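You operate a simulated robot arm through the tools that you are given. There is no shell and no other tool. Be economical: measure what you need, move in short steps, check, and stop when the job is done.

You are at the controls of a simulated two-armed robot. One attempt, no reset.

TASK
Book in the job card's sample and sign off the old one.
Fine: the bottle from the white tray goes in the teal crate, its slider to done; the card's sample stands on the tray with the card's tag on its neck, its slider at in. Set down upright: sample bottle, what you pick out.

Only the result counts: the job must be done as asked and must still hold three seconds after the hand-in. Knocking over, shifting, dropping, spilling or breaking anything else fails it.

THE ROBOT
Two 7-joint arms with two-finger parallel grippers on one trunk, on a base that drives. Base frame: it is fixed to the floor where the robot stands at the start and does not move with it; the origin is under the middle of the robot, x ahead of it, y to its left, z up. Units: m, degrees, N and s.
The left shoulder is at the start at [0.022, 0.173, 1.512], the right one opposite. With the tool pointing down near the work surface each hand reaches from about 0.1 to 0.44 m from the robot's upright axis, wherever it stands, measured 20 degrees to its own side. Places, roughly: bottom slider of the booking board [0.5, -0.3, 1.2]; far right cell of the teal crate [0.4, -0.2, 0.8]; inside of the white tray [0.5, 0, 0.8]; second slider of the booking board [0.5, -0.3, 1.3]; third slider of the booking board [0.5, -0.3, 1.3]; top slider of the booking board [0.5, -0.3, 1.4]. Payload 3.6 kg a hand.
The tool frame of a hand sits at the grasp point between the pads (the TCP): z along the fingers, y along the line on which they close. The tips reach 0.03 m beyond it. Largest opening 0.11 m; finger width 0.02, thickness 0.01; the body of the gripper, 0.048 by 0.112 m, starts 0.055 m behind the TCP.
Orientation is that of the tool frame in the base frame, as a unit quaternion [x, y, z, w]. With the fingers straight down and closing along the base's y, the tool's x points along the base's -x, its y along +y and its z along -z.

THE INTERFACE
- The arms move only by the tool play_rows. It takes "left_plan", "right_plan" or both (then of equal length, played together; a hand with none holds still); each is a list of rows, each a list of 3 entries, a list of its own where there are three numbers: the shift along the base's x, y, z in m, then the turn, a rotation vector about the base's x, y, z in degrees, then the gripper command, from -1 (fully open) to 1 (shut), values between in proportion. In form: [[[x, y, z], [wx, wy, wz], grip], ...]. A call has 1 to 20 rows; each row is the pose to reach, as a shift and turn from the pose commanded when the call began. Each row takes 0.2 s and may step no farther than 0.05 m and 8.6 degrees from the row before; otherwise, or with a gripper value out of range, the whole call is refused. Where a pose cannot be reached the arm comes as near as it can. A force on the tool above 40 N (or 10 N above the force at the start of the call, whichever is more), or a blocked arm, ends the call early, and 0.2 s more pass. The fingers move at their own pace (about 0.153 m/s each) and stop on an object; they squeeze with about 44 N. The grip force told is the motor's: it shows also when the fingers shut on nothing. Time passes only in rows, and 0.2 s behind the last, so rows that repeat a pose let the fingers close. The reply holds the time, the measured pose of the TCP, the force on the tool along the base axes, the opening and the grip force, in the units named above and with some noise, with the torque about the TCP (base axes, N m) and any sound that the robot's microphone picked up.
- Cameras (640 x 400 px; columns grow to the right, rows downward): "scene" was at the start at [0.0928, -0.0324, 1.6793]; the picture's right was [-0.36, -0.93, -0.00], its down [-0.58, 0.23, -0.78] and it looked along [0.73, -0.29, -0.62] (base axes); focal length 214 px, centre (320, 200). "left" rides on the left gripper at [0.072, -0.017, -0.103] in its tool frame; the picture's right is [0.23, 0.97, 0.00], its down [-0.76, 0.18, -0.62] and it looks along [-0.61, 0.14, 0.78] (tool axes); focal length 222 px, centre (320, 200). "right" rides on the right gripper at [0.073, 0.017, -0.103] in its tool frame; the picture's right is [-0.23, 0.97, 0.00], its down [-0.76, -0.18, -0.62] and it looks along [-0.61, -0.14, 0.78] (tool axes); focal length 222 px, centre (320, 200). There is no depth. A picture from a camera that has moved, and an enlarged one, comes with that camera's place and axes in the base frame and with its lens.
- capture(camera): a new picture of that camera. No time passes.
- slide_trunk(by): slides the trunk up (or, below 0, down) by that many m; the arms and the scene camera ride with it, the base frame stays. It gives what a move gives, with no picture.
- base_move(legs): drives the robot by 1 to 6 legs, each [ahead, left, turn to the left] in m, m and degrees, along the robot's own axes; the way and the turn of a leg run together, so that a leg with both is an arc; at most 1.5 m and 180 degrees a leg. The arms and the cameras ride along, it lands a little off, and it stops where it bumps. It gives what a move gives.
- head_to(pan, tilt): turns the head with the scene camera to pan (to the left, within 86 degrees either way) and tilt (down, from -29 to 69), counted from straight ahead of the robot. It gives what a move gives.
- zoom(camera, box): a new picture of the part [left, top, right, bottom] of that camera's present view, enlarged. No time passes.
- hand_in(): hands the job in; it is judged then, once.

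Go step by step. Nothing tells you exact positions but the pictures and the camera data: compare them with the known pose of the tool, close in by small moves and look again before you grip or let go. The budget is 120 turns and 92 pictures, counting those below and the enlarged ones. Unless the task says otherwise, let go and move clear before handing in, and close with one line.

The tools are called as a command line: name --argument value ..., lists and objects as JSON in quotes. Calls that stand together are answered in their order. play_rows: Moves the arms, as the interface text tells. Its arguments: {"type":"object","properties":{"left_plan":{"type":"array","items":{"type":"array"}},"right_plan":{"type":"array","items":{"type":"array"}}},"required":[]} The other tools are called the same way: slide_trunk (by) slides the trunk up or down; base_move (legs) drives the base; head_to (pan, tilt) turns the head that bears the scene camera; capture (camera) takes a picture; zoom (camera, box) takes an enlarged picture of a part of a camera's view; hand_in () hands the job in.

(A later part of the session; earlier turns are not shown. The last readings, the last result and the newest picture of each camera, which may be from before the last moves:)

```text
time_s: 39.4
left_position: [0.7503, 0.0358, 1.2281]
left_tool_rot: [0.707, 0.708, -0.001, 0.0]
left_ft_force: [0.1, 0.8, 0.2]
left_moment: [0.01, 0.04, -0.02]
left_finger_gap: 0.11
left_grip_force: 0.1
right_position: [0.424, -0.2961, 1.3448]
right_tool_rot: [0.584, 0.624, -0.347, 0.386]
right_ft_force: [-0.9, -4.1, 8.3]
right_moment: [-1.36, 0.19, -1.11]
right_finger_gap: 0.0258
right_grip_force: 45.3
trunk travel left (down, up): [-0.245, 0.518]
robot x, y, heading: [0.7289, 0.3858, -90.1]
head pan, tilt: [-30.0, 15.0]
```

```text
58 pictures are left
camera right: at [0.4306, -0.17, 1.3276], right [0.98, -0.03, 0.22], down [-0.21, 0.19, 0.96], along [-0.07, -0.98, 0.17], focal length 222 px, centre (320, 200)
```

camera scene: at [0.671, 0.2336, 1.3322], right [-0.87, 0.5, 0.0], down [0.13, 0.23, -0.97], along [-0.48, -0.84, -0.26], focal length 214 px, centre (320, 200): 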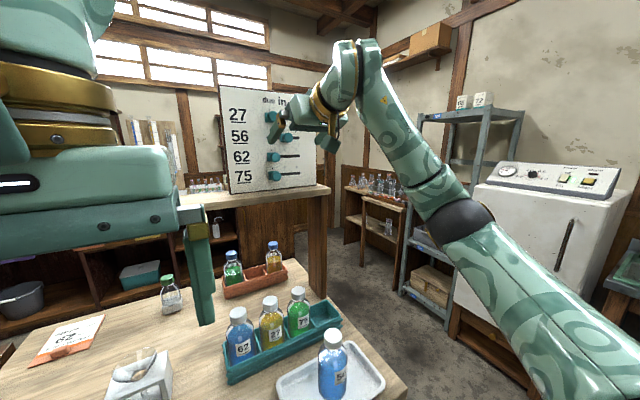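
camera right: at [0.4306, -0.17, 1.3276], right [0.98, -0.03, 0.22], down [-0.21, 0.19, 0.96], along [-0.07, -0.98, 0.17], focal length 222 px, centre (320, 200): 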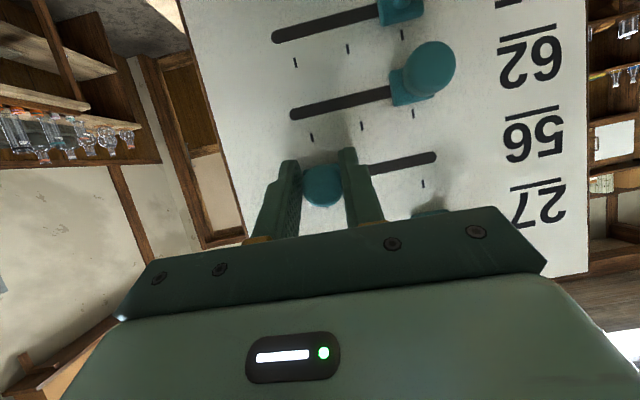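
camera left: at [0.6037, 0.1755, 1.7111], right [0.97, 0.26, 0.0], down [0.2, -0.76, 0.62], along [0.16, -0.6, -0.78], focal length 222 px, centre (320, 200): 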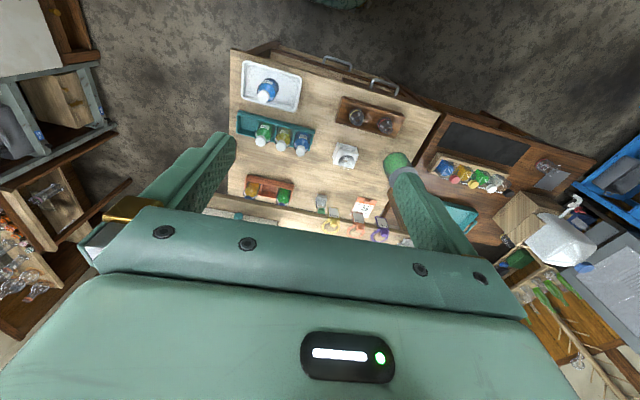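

The knob is at x≈0.424, right at the done column (≈0.422). I nudge 3 mm further and check from the scene camera.

play_rows --right_plan '[[[-0.003, 0, 0], [0, 0, 0], 1], [[-0.003, 0, 0], [0, 0, 0], 1]]'

zoom --camera "scene" --box '[210, 80, 350, 200]'

```text
time_s: 40.0
left_position: [0.7522, 0.0373, 1.2287]
left_tool_rot: [0.706, 0.708, -0.001, 0.001]
left_ft_force: [0.1, 0.5, -0.1]
left_moment: [0.01, 0.0, 0.01]
left_finger_gap: 0.1101
left_grip_force: 0.0
right_position: [0.4242, -0.2951, 1.3449]
right_tool_rot: [0.583, 0.626, -0.346, 0.386]
right_ft_force: [-0.9, -5.2, 14.7]
right_moment: [-0.58, 0.29, -1.22]
right_finger_gap: 0.026
right_grip_force: 45.0
trunk travel left (down, up): [-0.245, 0.518]
robot x, y, heading: [0.7288, 0.3875, -89.7]
head pan, tilt: [-30.0, 15.0]
```

```text
3.33 times, centred on (280, 140) of scene
camera zoom: at [0.6837, 0.1993, 1.3325], right [-0.87, 0.5, 0.0], down [0.13, 0.22, -0.97], along [-0.48, -0.84, -0.26], focal length 715 px, centre (453, 400)
```

zoom: 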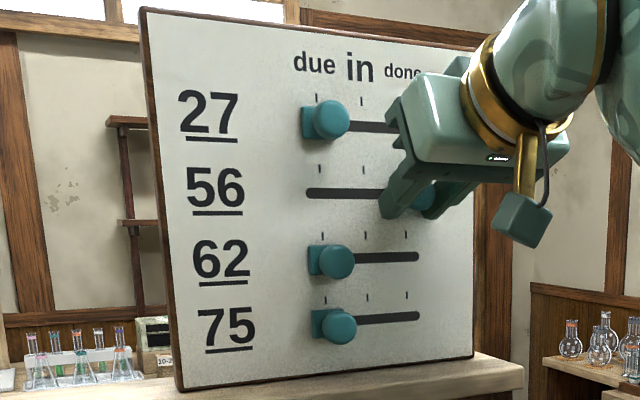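

It's at the stop (x=0.424). I open the fingers and retract, look at the result.

play_rows --right_plan '[[[0, 0, 0], [0, 0, 0], 0.2], [[0, 0, 0], [0, 0, 0], -0.1], [[0, 0.02, 0.004], [0, 0, 0], -0.1], [[0, 0.05, 0.005], [0, 0, 0], -0.1], [[0, 0.08, 0.005], [0, 0, 0], -0.1]]'

zoom --camera "scene" --box '[210, 80, 350, 200]'

```text
time_s: 41.2
left_position: [0.7511, 0.0361, 1.2275]
left_tool_rot: [0.706, 0.708, -0.001, 0.0]
left_ft_force: [1.2, -0.7, -1.7]
left_moment: [-0.01, 0.02, 0.01]
left_finger_gap: 0.1101
left_grip_force: 0.0
right_position: [0.4236, -0.2161, 1.3511]
right_tool_rot: [0.584, 0.626, -0.345, 0.385]
right_ft_force: [0.6, -0.7, -0.2]
right_moment: [0.01, 0.0, 0.0]
right_finger_gap: 0.0606
right_grip_force: 0.2
trunk travel left (down, up): [-0.245, 0.518]
robot x, y, heading: [0.7337, 0.3862, -90.2]
head pan, tilt: [-30.0, 15.0]
```

```text
3.33 times, centred on (280, 140) of scene
camera zoom: at [0.6827, 0.1992, 1.3324], right [-0.87, 0.5, 0.0], down [0.13, 0.22, -0.97], along [-0.48, -0.84, -0.26], focal length 715 px, centre (453, 400)
```

zoom: 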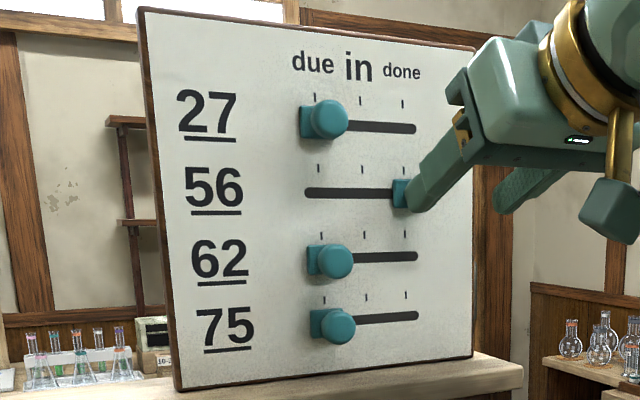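

Slider 56 is at done. Now I back off a little, shift +x and lower the trunk for slider 75.

base_move --legs '[[-0.05, 0, 0], [0, 0.07, 0]]'

slide_trunk --by -0.098

capture --camera "right"

```text
time_s: 42.7
left_position: [0.8248, 0.0862, 1.2285]
left_tool_rot: [0.705, 0.709, -0.001, -0.001]
left_ft_force: [-0.3, 0.0, 0.8]
left_moment: [0.01, 0.03, -0.01]
left_finger_gap: 0.1097
left_grip_force: 0.0
right_position: [0.4946, -0.1675, 1.3513]
right_tool_rot: [0.584, 0.626, -0.345, 0.385]
right_ft_force: [0.5, -0.1, 0.8]
right_moment: [0.01, 0.01, -0.03]
right_finger_gap: 0.0607
right_grip_force: 0.0
trunk travel left (down, up): [-0.245, 0.518]
robot x, y, heading: [0.8005, 0.4341, -89.9]
head pan, tilt: [-30.0, 15.0]
```

```text
time_s: 43.8
left_position: [0.8222, 0.0756, 1.1381]
left_tool_rot: [0.699, 0.715, 0.003, -0.007]
left_ft_force: [-0.6, -5.2, -2.6]
left_moment: [0.35, -0.09, 0.11]
left_finger_gap: 0.1099
left_grip_force: 0.1
right_position: [0.4945, -0.1751, 1.2578]
right_tool_rot: [0.585, 0.628, -0.341, 0.383]
right_ft_force: [0.0, -0.5, 0.5]
right_moment: [0.0, 0.03, 0.02]
right_finger_gap: 0.0605
right_grip_force: 0.0
trunk travel left (down, up): [-0.16, 0.603]
robot x, y, heading: [0.8006, 0.4342, -89.9]
head pan, tilt: [-30.0, 15.0]
stopped: the force on the tool passed its limit at 60 N (the readings are from after the stop); the commanded pose is now the measured one
```

```text
55 pictures are left
camera right: at [0.5, -0.0485, 1.2423], right [0.98, -0.03, 0.22], down [-0.21, 0.17, 0.96], along [-0.06, -0.99, 0.16], focal length 222 px, centre (320, 200)
```

right: 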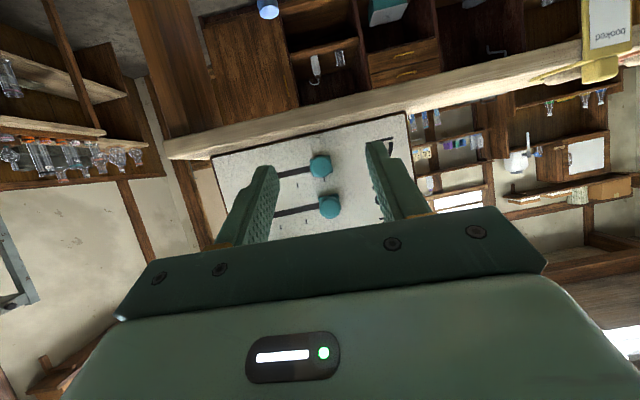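

The left hand met something (force limit). I stop and look at it.

capture --camera "left"

head_to --pan 10 --tilt 40

capture --camera "scene"

```text
54 pictures are left
camera left: at [0.8039, 0.147, 1.2419], right [0.97, 0.25, 0.0], down [0.2, -0.76, 0.61], along [0.15, -0.59, -0.79], focal length 222 px, centre (320, 200)
```

left: 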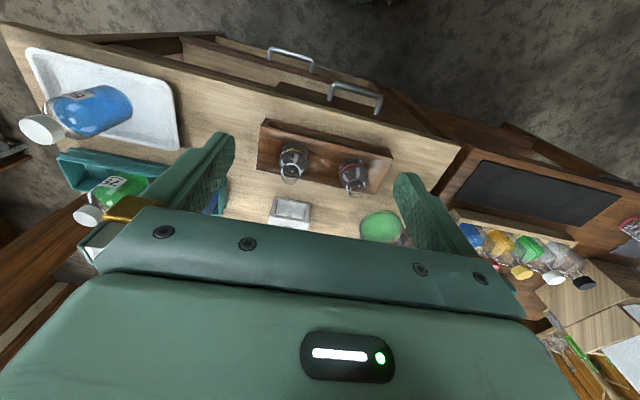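

```text
time_s: 44.8
left_position: [0.8225, 0.0773, 1.1398]
left_tool_rot: [0.701, 0.713, 0.002, -0.006]
left_ft_force: [-0.1, -0.1, 0.3]
left_moment: [0.0, -0.01, 0.02]
left_finger_gap: 0.1098
left_grip_force: 0.1
right_position: [0.4936, -0.1726, 1.259]
right_tool_rot: [0.586, 0.628, -0.341, 0.382]
right_ft_force: [-0.1, 0.5, 0.1]
right_moment: [-0.01, 0.0, 0.02]
right_finger_gap: 0.0605
right_grip_force: 0.1
trunk travel left (down, up): [-0.16, 0.603]
robot x, y, heading: [0.7979, 0.4373, -90.1]
head pan, tilt: [10.0, 40.0]
```

```text
53 pictures are left
camera scene: at [0.8152, 0.2001, 1.2035], right [-0.98, -0.17, 0.0], down [-0.11, 0.63, -0.77], along [0.13, -0.75, -0.64], focal length 214 px, centre (320, 200)
```

scene: 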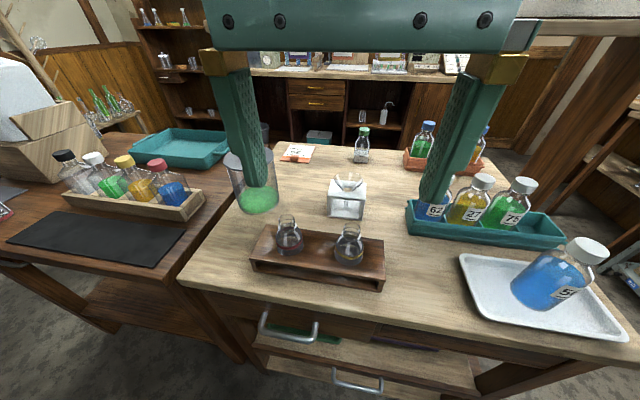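

Nothing on the bench moved; the trunk leans forward as it sinks while the hands keep their place, so the left wrist likely met the robot's own head. I move the left hand out to its side and up.

play_rows --left_plan '[[[0.02, -0.02, 0.01], [0, 0, 0], -1], [[0.05, -0.03, 0.03], [0, 0, 0], -1], [[0.09, -0.04, 0.05], [0, 0, 0], -1], [[0.13, -0.04, 0.07], [0, 0, 0], -1], [[0.17, -0.04, 0.09], [0, 0, 0], -1], [[0.2, -0.04, 0.11], [0, 0, 0], -1]]'

head_to --pan -20 --tilt 25

capture --camera "scene"

```text
time_s: 46.2
left_position: [0.9891, 0.0544, 1.2054]
left_tool_rot: [0.7, 0.714, 0.0, -0.005]
left_ft_force: [-0.6, -0.2, 0.5]
left_moment: [0.02, -0.02, 0.01]
left_finger_gap: 0.1099
left_grip_force: 0.0
left hand out of reach, approached as far as the arm can: row 5, 6
right_position: [0.4942, -0.1715, 1.2594]
right_tool_rot: [0.586, 0.628, -0.342, 0.382]
right_ft_force: [-0.3, 0.2, -0.2]
right_moment: [0.0, 0.0, 0.0]
right_finger_gap: 0.0604
right_grip_force: 0.1
trunk travel left (down, up): [-0.16, 0.603]
robot x, y, heading: [0.7994, 0.4352, -90.0]
head pan, tilt: [10.0, 40.0]
```

```text
time_s: 47.2
left_position: [0.9882, 0.0517, 1.2052]
left_tool_rot: [0.699, 0.715, 0.0, -0.005]
left_ft_force: [-0.5, 0.7, 0.2]
left_moment: [-0.02, 0.03, 0.02]
left_finger_gap: 0.1101
left_grip_force: 0.1
right_position: [0.4937, -0.1721, 1.2601]
right_tool_rot: [0.585, 0.628, -0.341, 0.383]
right_ft_force: [-0.5, -0.2, -0.6]
right_moment: [-0.03, 0.01, 0.0]
right_finger_gap: 0.0603
right_grip_force: 0.0
trunk travel left (down, up): [-0.16, 0.603]
robot x, y, heading: [0.797, 0.4347, -89.8]
head pan, tilt: [-20.0, 25.0]
```

```text
52 pictures are left
camera scene: at [0.7691, 0.1972, 1.2268], right [-0.94, 0.34, 0.0], down [0.14, 0.4, -0.91], along [-0.31, -0.85, -0.42], focal length 214 px, centre (320, 200)
```

scene: 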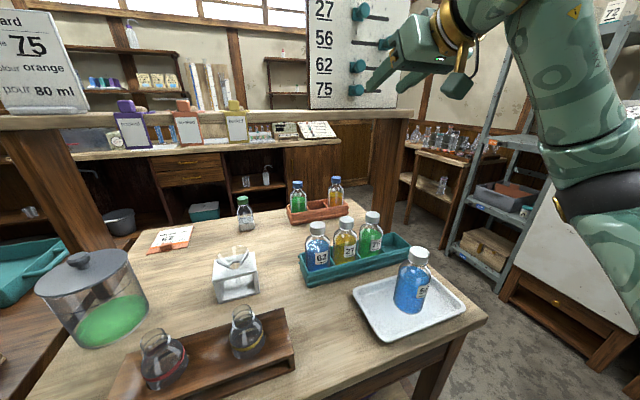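

All intact. Knob 75 is at about [0.493,-0.30,1.248]; I approach part of the way with the arm.

play_rows --right_plan '[[[0, -0.02, -0.006], [0, 0, 0], -0.1], [[0, -0.04, -0.01], [0, 0, 0], -0.1], [[0, -0.06, -0.01], [0, 0, 0], -0.1], [[0, -0.06, -0.01], [0, 0, 0], -0.1]]'

```text
time_s: 48.2
left_position: [0.989, 0.0517, 1.2067]
left_tool_rot: [0.7, 0.714, 0.0, -0.005]
left_ft_force: [0.5, 0.0, -0.6]
left_moment: [-0.01, 0.02, 0.03]
left_finger_gap: 0.1101
left_grip_force: 0.1
right_position: [0.4941, -0.2342, 1.2515]
right_tool_rot: [0.586, 0.627, -0.342, 0.382]
right_ft_force: [0.9, -0.2, 0.5]
right_moment: [0.01, 0.0, -0.04]
right_finger_gap: 0.0607
right_grip_force: 0.0
trunk travel left (down, up): [-0.16, 0.603]
robot x, y, heading: [0.8014, 0.4338, -89.8]
head pan, tilt: [-20.0, 25.0]
```

play_rows --right_plan '[[[0, -0.02, -0.002], [0, 0, 0], -0.1], [[-0.001, -0.04, -0.002], [0, 0, 0], -0.1], [[-0.001, -0.052, -0.002], [0, 0, 0], -0.1], [[-0.001, -0.052, -0.002], [0, 0, 0], -0.1]]'

capture --camera "right"

```text
time_s: 49.2
left_position: [0.9879, 0.0532, 1.2062]
left_tool_rot: [0.7, 0.714, 0.001, -0.006]
left_ft_force: [-0.4, 0.1, -0.1]
left_moment: [0.02, 0.0, 0.01]
left_finger_gap: 0.1102
left_grip_force: 0.1
right_position: [0.4927, -0.2837, 1.2497]
right_tool_rot: [0.585, 0.627, -0.342, 0.383]
right_ft_force: [0.3, -0.7, -0.3]
right_moment: [0.0, 0.01, -0.01]
right_finger_gap: 0.0607
right_grip_force: 0.2
trunk travel left (down, up): [-0.16, 0.603]
robot x, y, heading: [0.7997, 0.4332, -89.7]
head pan, tilt: [-20.0, 25.0]
```

```text
51 pictures are left
camera right: at [0.4994, -0.1589, 1.232], right [0.98, -0.03, 0.22], down [-0.21, 0.17, 0.96], along [-0.06, -0.98, 0.16], focal length 222 px, centre (320, 200)
```

right: 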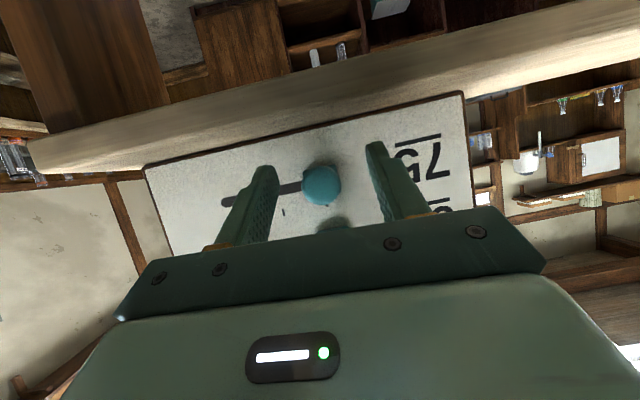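

play_rows --right_plan '[[[0, -0.006, 0], [0, 0, 0], -0.1], [[0, -0.006, 0], [0, 0, 0], 0.4], [[0, -0.006, 0], [0, 0, 0], 0.7], [[0, -0.006, 0], [0, 0, 0], 1], [[0, -0.006, 0], [0, 0, 0], 1]]'

play_rows --right_plan '[[[-0.01, 0.001, 0], [0, 0, 0], 1], [[-0.02, 0.001, 0], [0, 0, 0], 1], [[-0.03, 0.001, 0], [0, 0, 0], 1], [[-0.033, 0.001, 0], [0, 0, 0], 1], [[-0.033, 0.001, 0], [0, 0, 0], 1]]'

zoom --camera "scene" --box '[290, 0, 450, 130]'

capture --camera "right"

```text
time_s: 50.4
left_position: [0.9872, 0.052, 1.2044]
left_tool_rot: [0.699, 0.715, 0.001, -0.004]
left_ft_force: [-0.8, -0.3, 0.2]
left_moment: [0.0, 0.02, -0.02]
left_finger_gap: 0.1102
left_grip_force: 0.2
right_position: [0.4923, -0.2901, 1.2503]
right_tool_rot: [0.586, 0.628, -0.341, 0.383]
right_ft_force: [-4.3, -1.9, 3.2]
right_moment: [-0.06, 0.23, -0.94]
right_finger_gap: 0.0258
right_grip_force: 45.5
trunk travel left (down, up): [-0.16, 0.603]
robot x, y, heading: [0.7997, 0.4322, -90.2]
head pan, tilt: [-20.0, 25.0]
```

```text
time_s: 51.6
left_position: [0.9893, 0.0522, 1.205]
left_tool_rot: [0.7, 0.714, 0.001, -0.006]
left_ft_force: [0.4, -0.5, -0.2]
left_moment: [-0.02, -0.01, 0.0]
left_finger_gap: 0.1101
left_grip_force: 0.2
right_position: [0.4608, -0.2906, 1.2488]
right_tool_rot: [0.584, 0.628, -0.342, 0.383]
right_ft_force: [-0.4, -14.4, 13.2]
right_moment: [-0.79, 0.26, -0.7]
right_finger_gap: 0.0257
right_grip_force: 45.5
trunk travel left (down, up): [-0.16, 0.603]
robot x, y, heading: [0.7964, 0.432, -89.9]
head pan, tilt: [-20.0, 25.0]
```

```text
3.08 times, centred on (370, 65) of scene
camera zoom: at [0.7697, 0.1962, 1.2267], right [-0.94, 0.34, 0.0], down [0.14, 0.4, -0.91], along [-0.31, -0.85, -0.42], focal length 660 px, centre (166, 615)
```

zoom: 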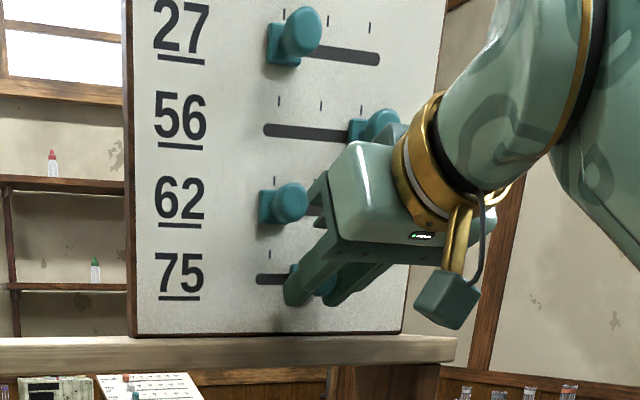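

```text
49 pictures are left
camera right: at [0.4672, -0.1647, 1.232], right [0.98, -0.03, 0.22], down [-0.21, 0.17, 0.96], along [-0.06, -0.98, 0.16], focal length 222 px, centre (320, 200)
```

right: 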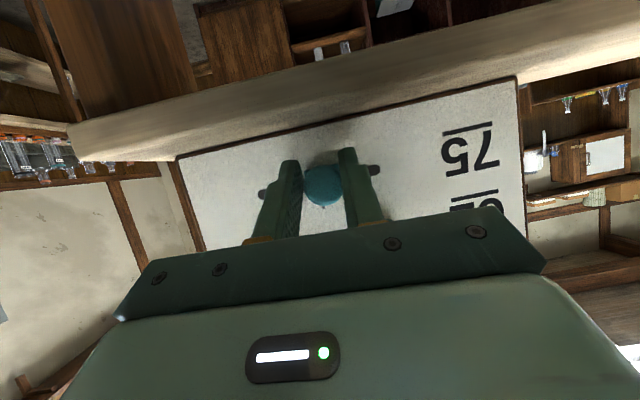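

Knob at 0.461, the "in" spot is about 0.459. A final 1.5 mm, then release and retract.

play_rows --right_plan '[[[-0.002, 0, 0], [0, 0, 0], 1], [[-0.002, 0, 0], [0, 0, 0], 0.6], [[-0.002, 0, 0], [0, 0, 0], 0.2], [[-0.002, 0, 0], [0, 0, 0], -0.1], [[-0.002, 0.03, 0.003], [0, 0, 0], -0.1], [[-0.002, 0.06, 0.003], [0, 0, 0], -0.1], [[-0.002, 0.1, 0.003], [0, 0, 0], -0.1]]'

zoom --camera "scene" --box '[290, 0, 450, 130]'

```text
time_s: 53.2
left_position: [0.9884, 0.0527, 1.2058]
left_tool_rot: [0.7, 0.714, 0.0, -0.006]
left_ft_force: [0.1, 0.6, 0.8]
left_moment: [-0.04, 0.0, 0.03]
left_finger_gap: 0.1102
left_grip_force: 0.0
right_position: [0.4579, -0.1864, 1.2521]
right_tool_rot: [0.585, 0.628, -0.341, 0.383]
right_ft_force: [-0.5, 0.7, -1.4]
right_moment: [0.02, 0.0, 0.0]
right_finger_gap: 0.0605
right_grip_force: 0.1
trunk travel left (down, up): [-0.16, 0.603]
robot x, y, heading: [0.8005, 0.4368, -89.8]
head pan, tilt: [-20.0, 25.0]
```

```text
3.08 times, centred on (370, 65) of scene
camera zoom: at [0.7688, 0.198, 1.2271], right [-0.94, 0.34, 0.0], down [0.14, 0.4, -0.91], along [-0.31, -0.85, -0.42], focal length 660 px, centre (166, 615)
```

zoom: 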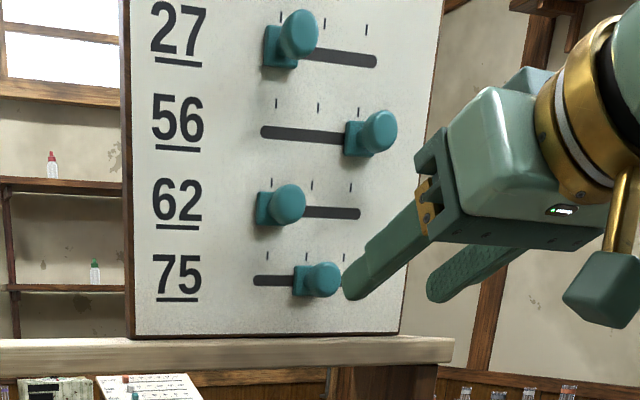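

Both sliders read right. Next the bottles: I back off and turn the right tool downward over the free aisle to test how low it reaches at this trunk height.

base_move --legs '[[-0.12, 0, 0]]'

play_rows --right_plan '[[[0.02, 0.02, 0.0], [7.7, 0, 0], -0.1], [[0.04, 0.04, 0], [15.4, 0, 0], -0.1], [[0.06, 0.06, 0], [23.1, 0, 0], -0.1], [[0.08, 0.08, 0], [30.8, 0, 0], -0.1], [[0.1, 0.1, 0], [38.5, 0, 0], -0.1], [[0.12, 0.12, 0], [46.2, 0, 0], -0.1], [[0.14, 0.14, 0], [54, 0, 0], -0.1], [[0.16, 0.16, 0], [61.5, 0, 0], -0.1], [[0.16, 0.16, 0], [61.5, 0, 0], -0.1]]'

play_rows --right_plan '[[[0, 0, -0.04], [0, 0, 0], -0.1], [[0, 0, -0.08], [0, 0, 0], -0.1], [[0, 0, -0.12], [0, 0, 0], -0.1], [[0, 0, -0.16], [0, 0, 0], -0.1], [[0, 0, -0.2], [0, 0, 0], -0.1], [[0, 0, -0.24], [0, 0, 0], -0.1], [[0, 0, -0.28], [0, 0, 0], -0.1]]'

```text
time_s: 54.4
left_position: [0.9875, 0.1772, 1.2057]
left_tool_rot: [0.7, 0.714, 0.001, -0.005]
left_ft_force: [0.4, 0.4, -0.4]
left_moment: [-0.04, -0.01, 0.03]
left_finger_gap: 0.1101
left_grip_force: 0.0
right_position: [0.4571, -0.0632, 1.2533]
right_tool_rot: [0.586, 0.627, -0.342, 0.383]
right_ft_force: [-0.3, 0.4, 0.1]
right_moment: [-0.03, 0.01, 0.03]
right_finger_gap: 0.0604
right_grip_force: 0.0
trunk travel left (down, up): [-0.16, 0.603]
robot x, y, heading: [0.8005, 0.5569, -89.8]
head pan, tilt: [-20.0, 25.0]
```

```text
time_s: 56.4
left_position: [0.9872, 0.1744, 1.2059]
left_tool_rot: [0.7, 0.714, 0.001, -0.007]
left_ft_force: [0.0, 0.0, -0.1]
left_moment: [0.03, -0.03, 0.0]
left_finger_gap: 0.1101
left_grip_force: 0.0
right_position: [0.6029, 0.1052, 1.2374]
right_tool_rot: [0.699, 0.714, 0.028, 0.029]
right_ft_force: [-1.0, -0.7, -0.7]
right_moment: [0.01, 0.0, -0.03]
right_finger_gap: 0.0605
right_grip_force: 0.1
right hand out of reach, approached as far as the arm can: row 7, 8, 9
trunk travel left (down, up): [-0.16, 0.603]
robot x, y, heading: [0.799, 0.5578, -89.9]
head pan, tilt: [-20.0, 25.0]
```

```text
time_s: 58.0
left_position: [0.9874, 0.1748, 1.2051]
left_tool_rot: [0.699, 0.715, 0.0, -0.005]
left_ft_force: [0.4, 0.6, 0.3]
left_moment: [-0.03, -0.01, 0.0]
left_finger_gap: 0.11
left_grip_force: 0.0
right_position: [0.5785, 0.0752, 1.0515]
right_tool_rot: [0.699, 0.714, 0.027, 0.03]
right_ft_force: [0.0, 0.5, -0.4]
right_moment: [0.02, 0.01, -0.02]
right_finger_gap: 0.0603
right_grip_force: 0.0
right hand out of reach, approached as far as the arm can: row 2, 3, 4, 5, 6, 7
trunk travel left (down, up): [-0.16, 0.603]
robot x, y, heading: [0.7978, 0.5598, -90.1]
head pan, tilt: [-20.0, 25.0]
```

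Tool-down works about 0.5 m ahead at shoulder height. I lower the trunk further, level the tool, then look.

slide_trunk --by -0.12

play_rows --right_plan '[[[0, 0, 0.02], [0, 4.6, 0], -0.1], [[0, 0, 0.04], [0, 4.6, 0], -0.1], [[0, 0, 0.06], [0, 4.6, 0], -0.1], [[0, 0, 0.06], [0, 4.6, 0], -0.1]]'

head_to --pan -25 --tilt 25

capture --camera "scene"

```text
time_s: 59.5
left_position: [0.988, 0.1763, 1.0852]
left_tool_rot: [0.7, 0.714, 0.0, -0.005]
left_ft_force: [0.8, 1.1, -0.2]
left_moment: [-0.04, -0.03, 0.0]
left_finger_gap: 0.1101
left_grip_force: 0.1
right_position: [0.5764, 0.0262, 0.874]
right_tool_rot: [0.699, 0.71, 0.084, -0.027]
right_ft_force: [0.1, -0.6, -0.6]
right_moment: [-0.02, 0.01, -0.02]
right_finger_gap: 0.0602
right_grip_force: 0.1
trunk travel left (down, up): [-0.04, 0.723]
robot x, y, heading: [0.7974, 0.5605, -90.0]
head pan, tilt: [-20.0, 25.0]
```

```text
time_s: 60.5
left_position: [0.9871, 0.1755, 1.0855]
left_tool_rot: [0.7, 0.714, 0.001, -0.006]
left_ft_force: [-0.6, -0.5, 0.5]
left_moment: [-0.01, -0.02, 0.0]
left_finger_gap: 0.1103
left_grip_force: 0.0
right_position: [0.5746, 0.0243, 0.9339]
right_tool_rot: [0.702, 0.708, 0.056, -0.055]
right_ft_force: [-0.5, -0.6, 0.5]
right_moment: [0.04, 0.03, 0.01]
right_finger_gap: 0.0604
right_grip_force: 0.0
trunk travel left (down, up): [-0.04, 0.723]
robot x, y, heading: [0.7986, 0.5558, -90.2]
head pan, tilt: [-20.0, 25.0]
```

```text
time_s: 61.2
left_position: [0.9887, 0.1742, 1.0865]
left_tool_rot: [0.7, 0.714, 0.001, -0.006]
left_ft_force: [0.2, 0.3, -0.8]
left_moment: [-0.01, 0.01, 0.0]
left_finger_gap: 0.11
left_grip_force: 0.1
right_position: [0.576, 0.0241, 0.9331]
right_tool_rot: [0.701, 0.709, 0.056, -0.055]
right_ft_force: [-0.8, 0.4, -0.9]
right_moment: [-0.01, -0.01, 0.03]
right_finger_gap: 0.0603
right_grip_force: 0.0
trunk travel left (down, up): [-0.04, 0.723]
robot x, y, heading: [0.8013, 0.5566, -90.1]
head pan, tilt: [-25.0, 25.0]
```

```text
47 pictures are left
camera scene: at [0.7611, 0.2491, 1.0979], right [-0.91, 0.42, 0.0], down [0.18, 0.38, -0.91], along [-0.38, -0.82, -0.42], focal length 214 px, centre (320, 200)
```

scene: 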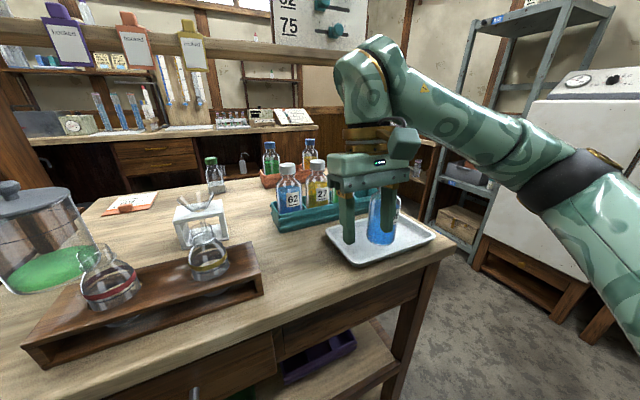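

The hand is near the tray at bottle height. I raise it clear, level it to point straight down, and check the camera.

play_rows --right_plan '[[[0, 0, 0.04], [0, 0, 0], -0.1], [[0, 0, 0.08], [-4.5, 0, 0], -0.1], [[0, 0, 0.08], [-9, 0, 0], -0.1], [[0, 0, 0.08], [-9, 0, 0], -0.1]]'

capture --camera "right"

```text
time_s: 62.2
left_position: [0.9875, 0.1745, 1.0862]
left_tool_rot: [0.7, 0.714, 0.0, -0.006]
left_ft_force: [0.8, 0.1, 0.7]
left_moment: [-0.02, 0.0, 0.02]
left_finger_gap: 0.1098
left_grip_force: 0.0
right_position: [0.5761, 0.0224, 1.0139]
right_tool_rot: [0.704, 0.711, -0.001, 0.001]
right_ft_force: [-1.5, 0.3, 0.1]
right_moment: [-0.01, 0.0, 0.02]
right_finger_gap: 0.0608
right_grip_force: 0.0
trunk travel left (down, up): [-0.04, 0.723]
robot x, y, heading: [0.8001, 0.5579, -90.0]
head pan, tilt: [-25.0, 25.0]
```

```text
46 pictures are left
camera right: at [0.5902, 0.0952, 1.116], right [0.98, -0.22, 0.0], down [-0.17, -0.76, 0.62], along [-0.14, -0.61, -0.78], focal length 222 px, centre (320, 200)
```

right: 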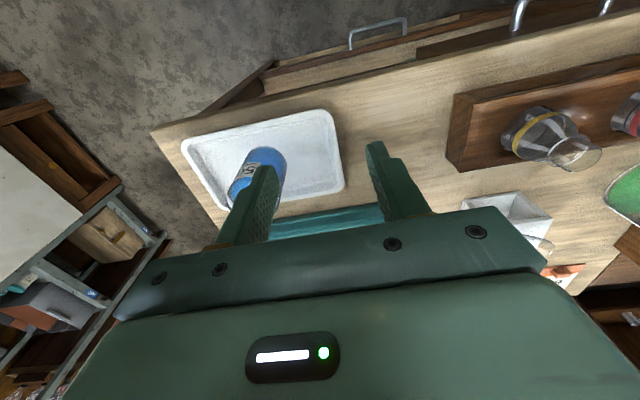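

Tool points straight down at [0.576,0.022,1.014]. Base shift brings it over bottle 56 at about [0.48,-0.05].

base_move --legs '[[0, -0.096, 0], [0.072, 0, 0]]'

capture --camera "right"

capture --camera "scene"

```text
time_s: 63.9
left_position: [0.8919, 0.1022, 1.0857]
left_tool_rot: [0.701, 0.713, 0.001, -0.006]
left_ft_force: [-0.2, -0.7, -1.0]
left_moment: [0.04, -0.01, -0.01]
left_finger_gap: 0.11
left_grip_force: 0.1
right_position: [0.4785, -0.05, 1.0136]
right_tool_rot: [0.704, 0.71, 0.001, -0.001]
right_ft_force: [0.3, 0.9, 0.4]
right_moment: [0.02, 0.01, -0.02]
right_finger_gap: 0.0601
right_grip_force: 0.1
trunk travel left (down, up): [-0.04, 0.723]
robot x, y, heading: [0.7025, 0.4895, -90.2]
head pan, tilt: [-25.0, 25.0]
```

```text
45 pictures are left
camera right: at [0.494, 0.0222, 1.115], right [0.98, -0.22, 0.0], down [-0.17, -0.76, 0.62], along [-0.14, -0.61, -0.78], focal length 222 px, centre (320, 200)
```

right: 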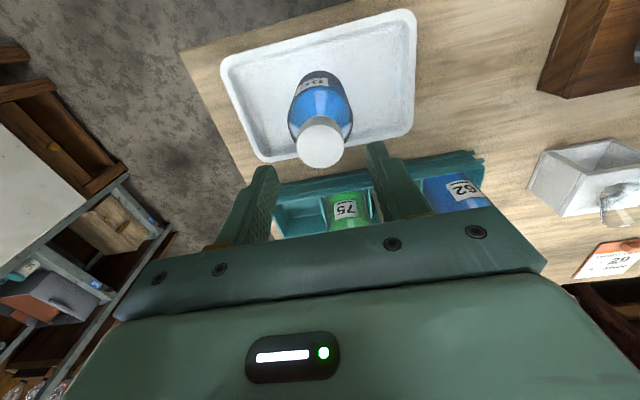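

```text
44 pictures are left
camera scene: at [0.665, 0.1764, 1.0975], right [-0.91, 0.42, 0.0], down [0.18, 0.38, -0.91], along [-0.38, -0.82, -0.42], focal length 214 px, centre (320, 200)
```

scene: 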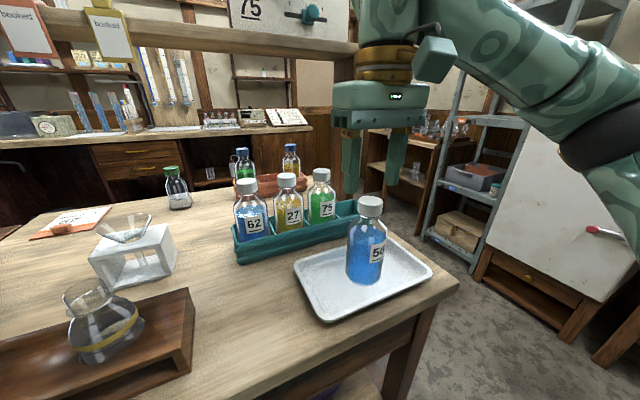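

The cap triangulates to [0.477,-0.051,0.946]; the hand is right above it. I descend and grip the cap.

play_rows --right_plan '[[[-0.001, -0.001, -0.02], [0, 0, 0], -0.1], [[-0.001, -0.001, -0.04], [0, 0, 0], -0.1], [[-0.001, -0.001, -0.055], [0, 0, 0], -0.1], [[-0.001, -0.001, -0.067], [0, 0, 0], -0.1], [[-0.001, -0.001, -0.067], [0, 0, 0], -0.1]]'

zoom --camera "scene" --box '[290, 100, 450, 320]'

```text
time_s: 65.1
left_position: [0.8917, 0.1031, 1.0859]
left_tool_rot: [0.701, 0.713, 0.001, -0.005]
left_ft_force: [0.5, 0.5, -0.3]
left_moment: [-0.01, -0.02, 0.01]
left_finger_gap: 0.1103
left_grip_force: 0.0
right_position: [0.478, -0.048, 0.9468]
right_tool_rot: [0.704, 0.71, 0.0, 0.0]
right_ft_force: [1.5, -0.2, 0.7]
right_moment: [0.01, -0.02, -0.02]
right_finger_gap: 0.0611
right_grip_force: 0.2
trunk travel left (down, up): [-0.04, 0.723]
robot x, y, heading: [0.7059, 0.4853, -90.2]
head pan, tilt: [-25.0, 25.0]
```

```text
1.82 times, centred on (370, 210) of scene
camera zoom: at [0.665, 0.1775, 1.0979], right [-0.91, 0.42, 0.0], down [0.18, 0.38, -0.91], along [-0.38, -0.82, -0.42], focal length 390 px, centre (229, 182)
```

zoom: 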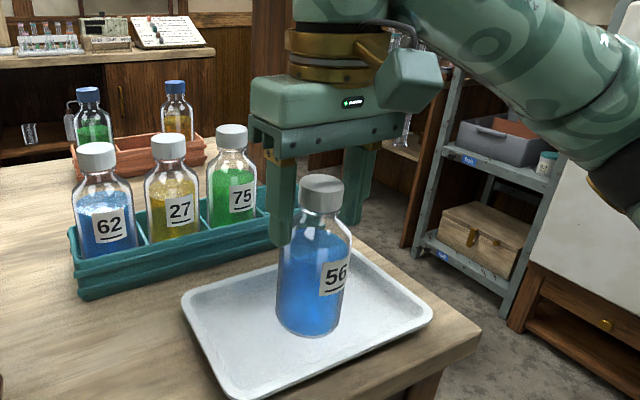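

Fingers straddle the bottle, but the tips are at the shoulder. I raise 2 cm so they close on the cap only.

play_rows --right_plan '[[[-0.001, -0.002, 0.02], [0, 0, 0], -0.1], [[-0.001, -0.002, 0.02], [0, 0, 0], 0.2], [[-0.001, -0.002, 0.02], [0, 0, 0], 0.6], [[-0.001, -0.002, 0.02], [0, 0, 0], 1], [[-0.001, -0.002, 0.02], [0, 0, 0], 1]]'

zoom --camera "scene" --box '[290, 100, 450, 320]'

```text
time_s: 66.3
left_position: [0.8914, 0.1044, 1.0857]
left_tool_rot: [0.701, 0.714, 0.0, -0.006]
left_ft_force: [0.1, -0.6, -1.4]
left_moment: [-0.01, 0.02, 0.0]
left_finger_gap: 0.11
left_grip_force: 0.1
right_position: [0.4759, -0.0513, 0.9678]
right_tool_rot: [0.704, 0.71, -0.001, 0.0]
right_ft_force: [1.3, 0.4, 0.8]
right_moment: [0.04, -0.1, -0.01]
right_finger_gap: 0.0323
right_grip_force: 43.8
trunk travel left (down, up): [-0.04, 0.723]
robot x, y, heading: [0.7053, 0.4902, -89.9]
head pan, tilt: [-25.0, 25.0]
```

```text
1.82 times, centred on (370, 210) of scene
camera zoom: at [0.6651, 0.1775, 1.0979], right [-0.91, 0.42, 0.0], down [0.18, 0.38, -0.91], along [-0.38, -0.82, -0.42], focal length 390 px, centre (229, 182)
```

zoom: 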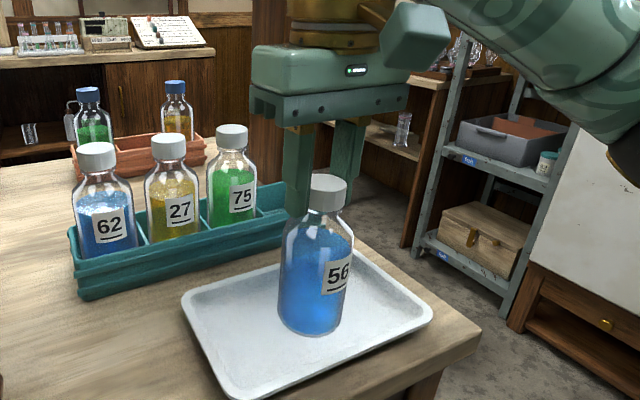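

The fingers hold the cap off-centre (hand about 1 cm too far toward -y). I open, shift +y 1 cm and close again.

play_rows --right_plan '[[[0, 0, 0], [0, 0, 0], 0.2], [[0, 0, 0], [0, 0, 0], -0.1], [[0, 0.006, 0], [0, 0, 0], -0.1], [[0, 0.011, 0], [0, 0, 0], -0.1]]'

zoom --camera "right" --box '[220, 80, 420, 240]'

zoom --camera "scene" --box '[290, 100, 450, 320]'

```text
time_s: 67.3
left_position: [0.8917, 0.1023, 1.085]
left_tool_rot: [0.701, 0.713, 0.0, -0.006]
left_ft_force: [0.7, -0.4, 0.6]
left_moment: [0.01, -0.01, 0.0]
left_finger_gap: 0.1099
left_grip_force: 0.0
right_position: [0.4758, -0.0397, 0.967]
right_tool_rot: [0.704, 0.71, -0.001, 0.0]
right_ft_force: [0.8, -0.5, -0.1]
right_moment: [0.0, 0.02, -0.02]
right_finger_gap: 0.0603
right_grip_force: 0.1
trunk travel left (down, up): [-0.04, 0.723]
robot x, y, heading: [0.7048, 0.4835, -90.1]
head pan, tilt: [-25.0, 25.0]
```

```text
2.50 times, centred on (320, 160) of right
camera zoom: at [0.4914, 0.0316, 1.0685], right [0.98, -0.22, 0.0], down [-0.17, -0.76, 0.62], along [-0.14, -0.61, -0.78], focal length 555 px, centre (320, 300)
```

zoom: 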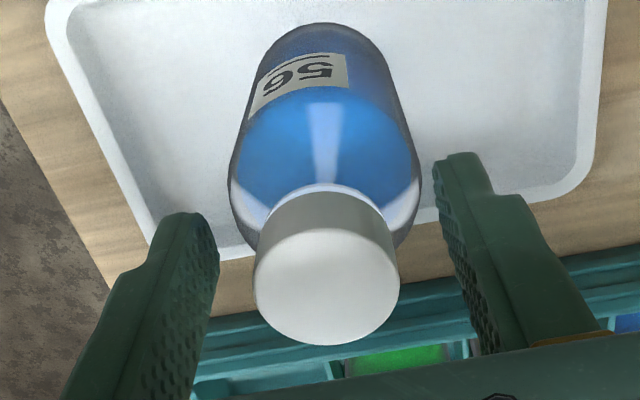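

```text
1.82 times, centred on (370, 210) of scene
camera zoom: at [0.6649, 0.1775, 1.0979], right [-0.91, 0.42, 0.0], down [0.18, 0.38, -0.91], along [-0.38, -0.82, -0.42], focal length 390 px, centre (229, 182)
```

zoom: 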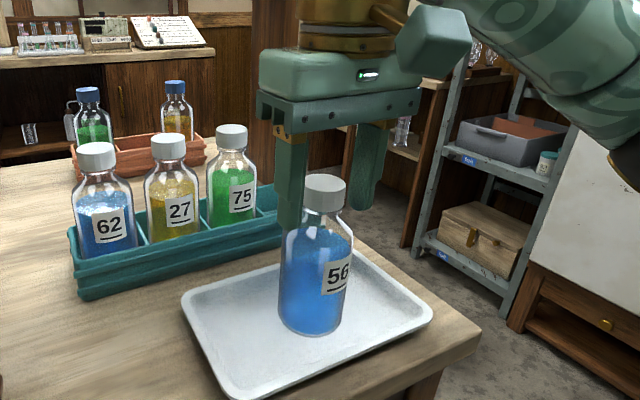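

The cap centre is at about [0.4775,-0.043], spanning z 0.94–0.968. I trim by a few mm and close.

play_rows --right_plan '[[[0.0015, -0.003, -0.001], [0, 0, 0], -0.1], [[0.0015, -0.003, -0.001], [0, 0, 0], 0.2], [[0.0015, -0.003, -0.001], [0, 0, 0], 0.6], [[0.0015, -0.003, -0.001], [0, 0, 0], 1], [[0.0015, -0.003, -0.001], [0, 0, 0], 1]]'

zoom --camera "right" --box '[220, 80, 420, 240]'

```text
time_s: 68.5
left_position: [0.8913, 0.1038, 1.0859]
left_tool_rot: [0.701, 0.713, 0.0, -0.006]
left_ft_force: [-0.5, 0.4, 0.3]
left_moment: [-0.01, 0.02, -0.03]
left_finger_gap: 0.1099
left_grip_force: 0.0
right_position: [0.4767, -0.0435, 0.9661]
right_tool_rot: [0.704, 0.71, 0.0, 0.0]
right_ft_force: [-1.6, 0.7, 0.5]
right_moment: [0.03, 0.0, 0.02]
right_finger_gap: 0.0329
right_grip_force: 44.1
trunk travel left (down, up): [-0.04, 0.723]
robot x, y, heading: [0.7041, 0.4841, -90.0]
head pan, tilt: [-25.0, 25.0]
```

```text
2.50 times, centred on (320, 160) of right
camera zoom: at [0.4928, 0.0286, 1.0675], right [0.98, -0.22, 0.0], down [-0.17, -0.76, 0.62], along [-0.14, -0.61, -0.78], focal length 555 px, centre (320, 300)
```

zoom: 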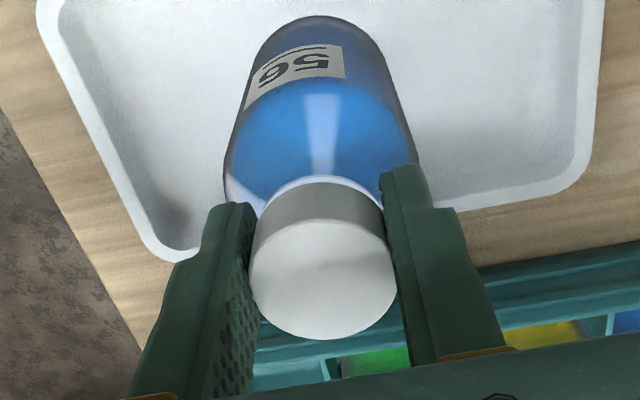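

Cap held firmly. I lift 9 cm and check that the bottle comes along.

play_rows --right_plan '[[[0, 0, 0.01], [0, 0, 0], 1], [[0, 0, 0.03], [0, 0, 0], 1], [[0, 0, 0.05], [0, 0, 0], 1], [[0, 0, 0.07], [0, 0, 0], 1], [[0, 0, 0.09], [0, 0, 0], 1], [[0, 0, 0.09], [0, 0, 0], 1]]'

capture --camera "scene"

```text
time_s: 69.9
left_position: [0.8918, 0.1033, 1.0852]
left_tool_rot: [0.701, 0.713, 0.002, -0.006]
left_ft_force: [0.8, -0.1, -0.1]
left_moment: [0.0, -0.03, 0.01]
left_finger_gap: 0.1099
left_grip_force: 0.1
right_position: [0.4772, -0.0448, 1.0556]
right_tool_rot: [0.704, 0.71, 0.0, 0.0]
right_ft_force: [0.0, 0.2, -4.1]
right_moment: [-0.02, 0.02, -0.03]
right_finger_gap: 0.0331
right_grip_force: 43.7
trunk travel left (down, up): [-0.04, 0.723]
robot x, y, heading: [0.7026, 0.4845, -89.9]
head pan, tilt: [-25.0, 25.0]
```

```text
38 pictures are left
camera scene: at [0.6647, 0.1769, 1.0976], right [-0.91, 0.42, 0.0], down [0.18, 0.38, -0.91], along [-0.38, -0.82, -0.42], focal length 214 px, centre (320, 200)
```

scene: 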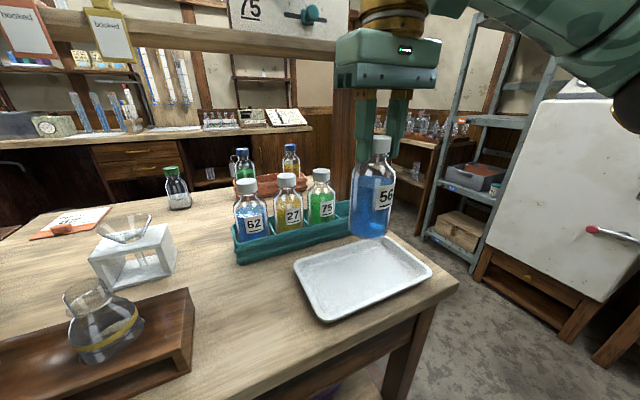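

Bottle 56 hangs upright. I carry it toward the free cell (≈[0.411,-0.206]), first stopping short to look.

base_move --legs '[[0, -0.066, 0], [0.12, 0, 0]]'

capture --camera "right"

capture --camera "scene"

```text
time_s: 71.8
left_position: [0.8265, -0.0202, 1.0851]
left_tool_rot: [0.701, 0.713, 0.001, -0.006]
left_ft_force: [-0.7, -0.4, 0.2]
left_moment: [0.02, 0.05, 0.01]
left_finger_gap: 0.11
left_grip_force: 0.0
right_position: [0.4115, -0.1655, 1.054]
right_tool_rot: [0.705, 0.709, 0.0, -0.001]
right_ft_force: [0.1, -0.2, -3.5]
right_moment: [0.06, 0.02, 0.01]
right_finger_gap: 0.0331
right_grip_force: 44.2
trunk travel left (down, up): [-0.04, 0.723]
robot x, y, heading: [0.6407, 0.3648, -89.9]
head pan, tilt: [-25.0, 25.0]
```

```text
37 pictures are left
camera right: at [0.4278, -0.0939, 1.1562], right [0.98, -0.22, 0.0], down [-0.17, -0.76, 0.62], along [-0.14, -0.61, -0.78], focal length 222 px, centre (320, 200)
```

right: 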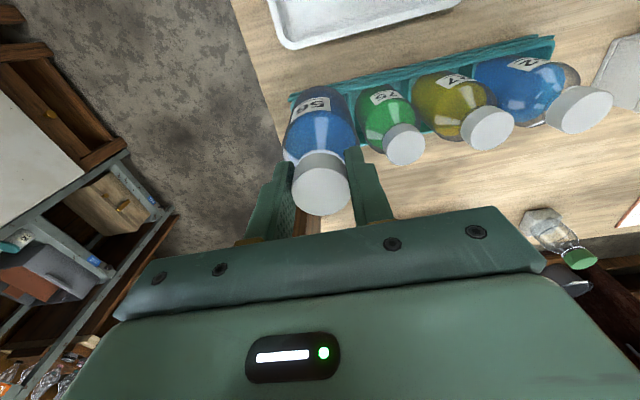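

```text
36 pictures are left
camera scene: at [0.5997, 0.0564, 1.0973], right [-0.91, 0.42, 0.0], down [0.18, 0.38, -0.91], along [-0.38, -0.82, -0.42], focal length 214 px, centre (320, 200)
```

scene: 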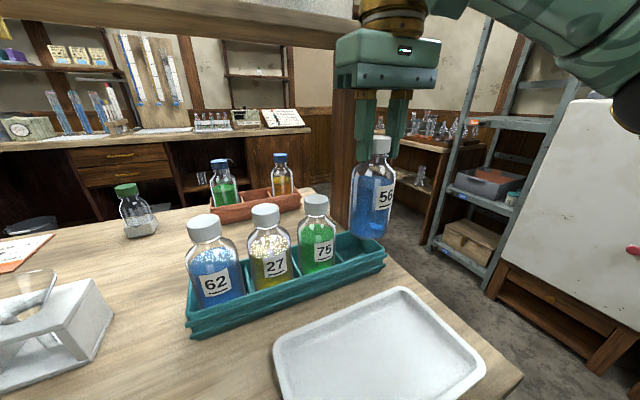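

Row of caps lies at y≈-0.198 with pitch 0.0735, so the free cell centre is [0.412,-0.198]. I move over it and descend partway.

play_rows --right_plan '[[[0, -0.016, 0], [0, 0, 0], 1], [[0.0005, -0.0325, 0], [0, 0, 0], 1], [[0.0005, -0.0325, -0.02], [0, 0, 0], 1], [[0.0005, -0.0325, -0.035], [0, 0, 0], 1], [[0.0005, -0.0325, -0.035], [0, 0, 0], 1]]'

zoom --camera "scene" --box '[270, 100, 430, 300]'

zoom --camera "right" --box '[240, 50, 460, 230]'

```text
time_s: 73.0
left_position: [0.8253, -0.0169, 1.0857]
left_tool_rot: [0.701, 0.714, 0.001, -0.007]
left_ft_force: [-1.3, 0.1, -0.9]
left_moment: [0.0, 0.0, -0.01]
left_finger_gap: 0.1099
left_grip_force: 0.0
right_position: [0.4139, -0.1974, 1.0211]
right_tool_rot: [0.704, 0.71, 0.0, 0.0]
right_ft_force: [-0.6, -0.8, -2.5]
right_moment: [0.01, -0.02, 0.01]
right_finger_gap: 0.0334
right_grip_force: 44.0
trunk travel left (down, up): [-0.04, 0.723]
robot x, y, heading: [0.6407, 0.3698, -90.0]
head pan, tilt: [-25.0, 25.0]
```

```text
2.00 times, centred on (350, 200) of scene
camera zoom: at [0.5997, 0.0577, 1.0979], right [-0.91, 0.42, 0.0], down [0.18, 0.38, -0.91], along [-0.38, -0.82, -0.42], focal length 429 px, centre (260, 200)
```

zoom: 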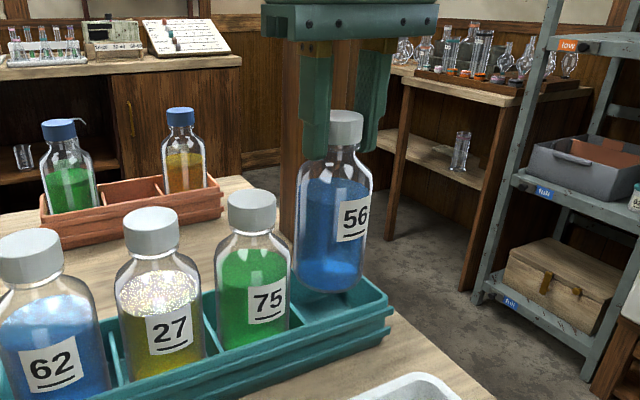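

```text
2.22 times, centred on (350, 140) of right
camera zoom: at [0.429, -0.1256, 1.1231], right [0.98, -0.22, 0.0], down [-0.17, -0.76, 0.62], along [-0.14, -0.61, -0.78], focal length 494 px, centre (253, 333)
```

zoom: 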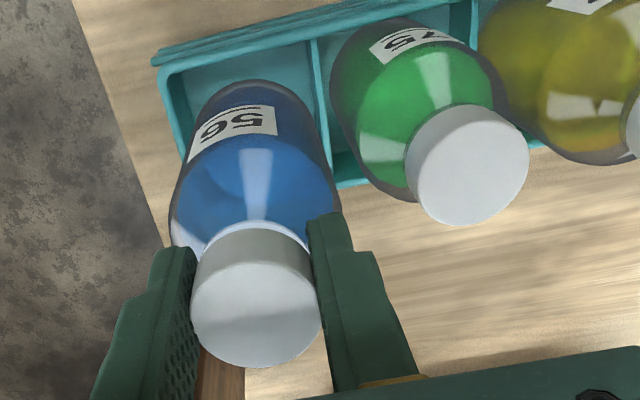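

Aligned over the cell. I lower it to the floor in small steps.

play_rows --right_plan '[[[-0.001, 0, -0.012], [0, 0, 0], 1], [[-0.001, 0, -0.024], [0, 0, 0], 1], [[-0.001, 0, -0.034], [0, 0, 0], 1], [[-0.001, 0, -0.042], [0, 0, 0], 1], [[-0.001, 0, -0.047], [0, 0, 0], 1], [[-0.001, 0, -0.047], [0, 0, 0], 1]]'

zoom --camera "scene" --box '[270, 100, 430, 300]'

```text
time_s: 74.3
left_position: [0.8257, -0.017, 1.086]
left_tool_rot: [0.701, 0.713, 0.001, -0.007]
left_ft_force: [0.4, 0.2, 0.3]
left_moment: [0.04, 0.0, 0.01]
left_finger_gap: 0.11
left_grip_force: 0.0
right_position: [0.4128, -0.1967, 0.9729]
right_tool_rot: [0.704, 0.71, 0.0, -0.001]
right_ft_force: [0.0, 0.9, -3.0]
right_moment: [-0.01, -0.03, 0.02]
right_finger_gap: 0.0332
right_grip_force: 43.8
trunk travel left (down, up): [-0.04, 0.723]
robot x, y, heading: [0.6401, 0.369, -90.2]
head pan, tilt: [-25.0, 25.0]
```

```text
2.00 times, centred on (350, 200) of scene
camera zoom: at [0.5997, 0.0576, 1.0978], right [-0.91, 0.42, 0.0], down [0.18, 0.38, -0.91], along [-0.38, -0.82, -0.42], focal length 429 px, centre (260, 200)
```

zoom: 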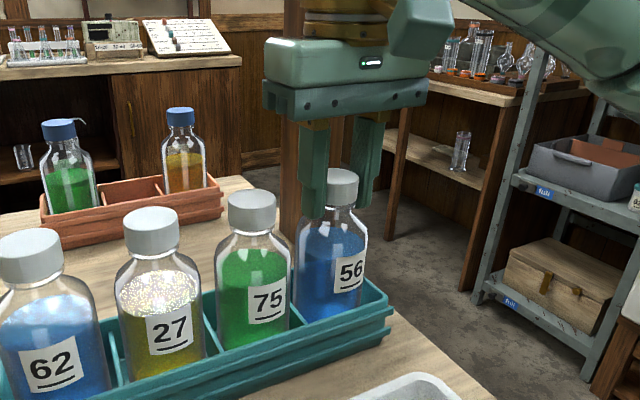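

Still hanging (weight on the hand) but inside the cell. A few mm more down until contact, then release.

play_rows --right_plan '[[[0, 0, -0.002], [0, 0, 0], 1], [[0, 0, -0.004], [0, 0, 0], 1], [[0, 0, -0.004], [0, 0, 0], 1]]'

```text
time_s: 75.2
left_position: [0.8258, -0.0178, 1.0858]
left_tool_rot: [0.701, 0.713, 0.002, -0.006]
left_ft_force: [0.1, -0.5, -0.3]
left_moment: [0.0, -0.04, -0.01]
left_finger_gap: 0.1102
left_grip_force: 0.0
right_position: [0.4125, -0.1963, 0.9701]
right_tool_rot: [0.704, 0.71, -0.001, -0.001]
right_ft_force: [-0.5, -0.3, -2.3]
right_moment: [0.01, -0.01, 0.0]
right_finger_gap: 0.0333
right_grip_force: 43.6
trunk travel left (down, up): [-0.04, 0.723]
robot x, y, heading: [0.6349, 0.3668, -90.0]
head pan, tilt: [-25.0, 25.0]
```

play_rows --right_plan '[[[0, 0, -0.003], [0, 0, 0], 1], [[0, 0, -0.006], [0, 0, 0], 1], [[0, 0, -0.006], [0, 0, 0], 1]]'

```text
time_s: 76.0
left_position: [0.8272, -0.014, 1.0868]
left_tool_rot: [0.701, 0.713, 0.0, -0.005]
left_ft_force: [-0.1, -1.2, 0.6]
left_moment: [0.0, 0.02, 0.02]
left_finger_gap: 0.1101
left_grip_force: 0.0
right_position: [0.4125, -0.1953, 0.9677]
right_tool_rot: [0.705, 0.709, -0.002, 0.004]
right_ft_force: [-2.6, -6.8, 37.5]
right_moment: [-0.36, 0.13, 0.0]
right_finger_gap: 0.0333
right_grip_force: 43.8
trunk travel left (down, up): [-0.04, 0.723]
robot x, y, heading: [0.638, 0.3689, -90.0]
head pan, tilt: [-25.0, 25.0]
```

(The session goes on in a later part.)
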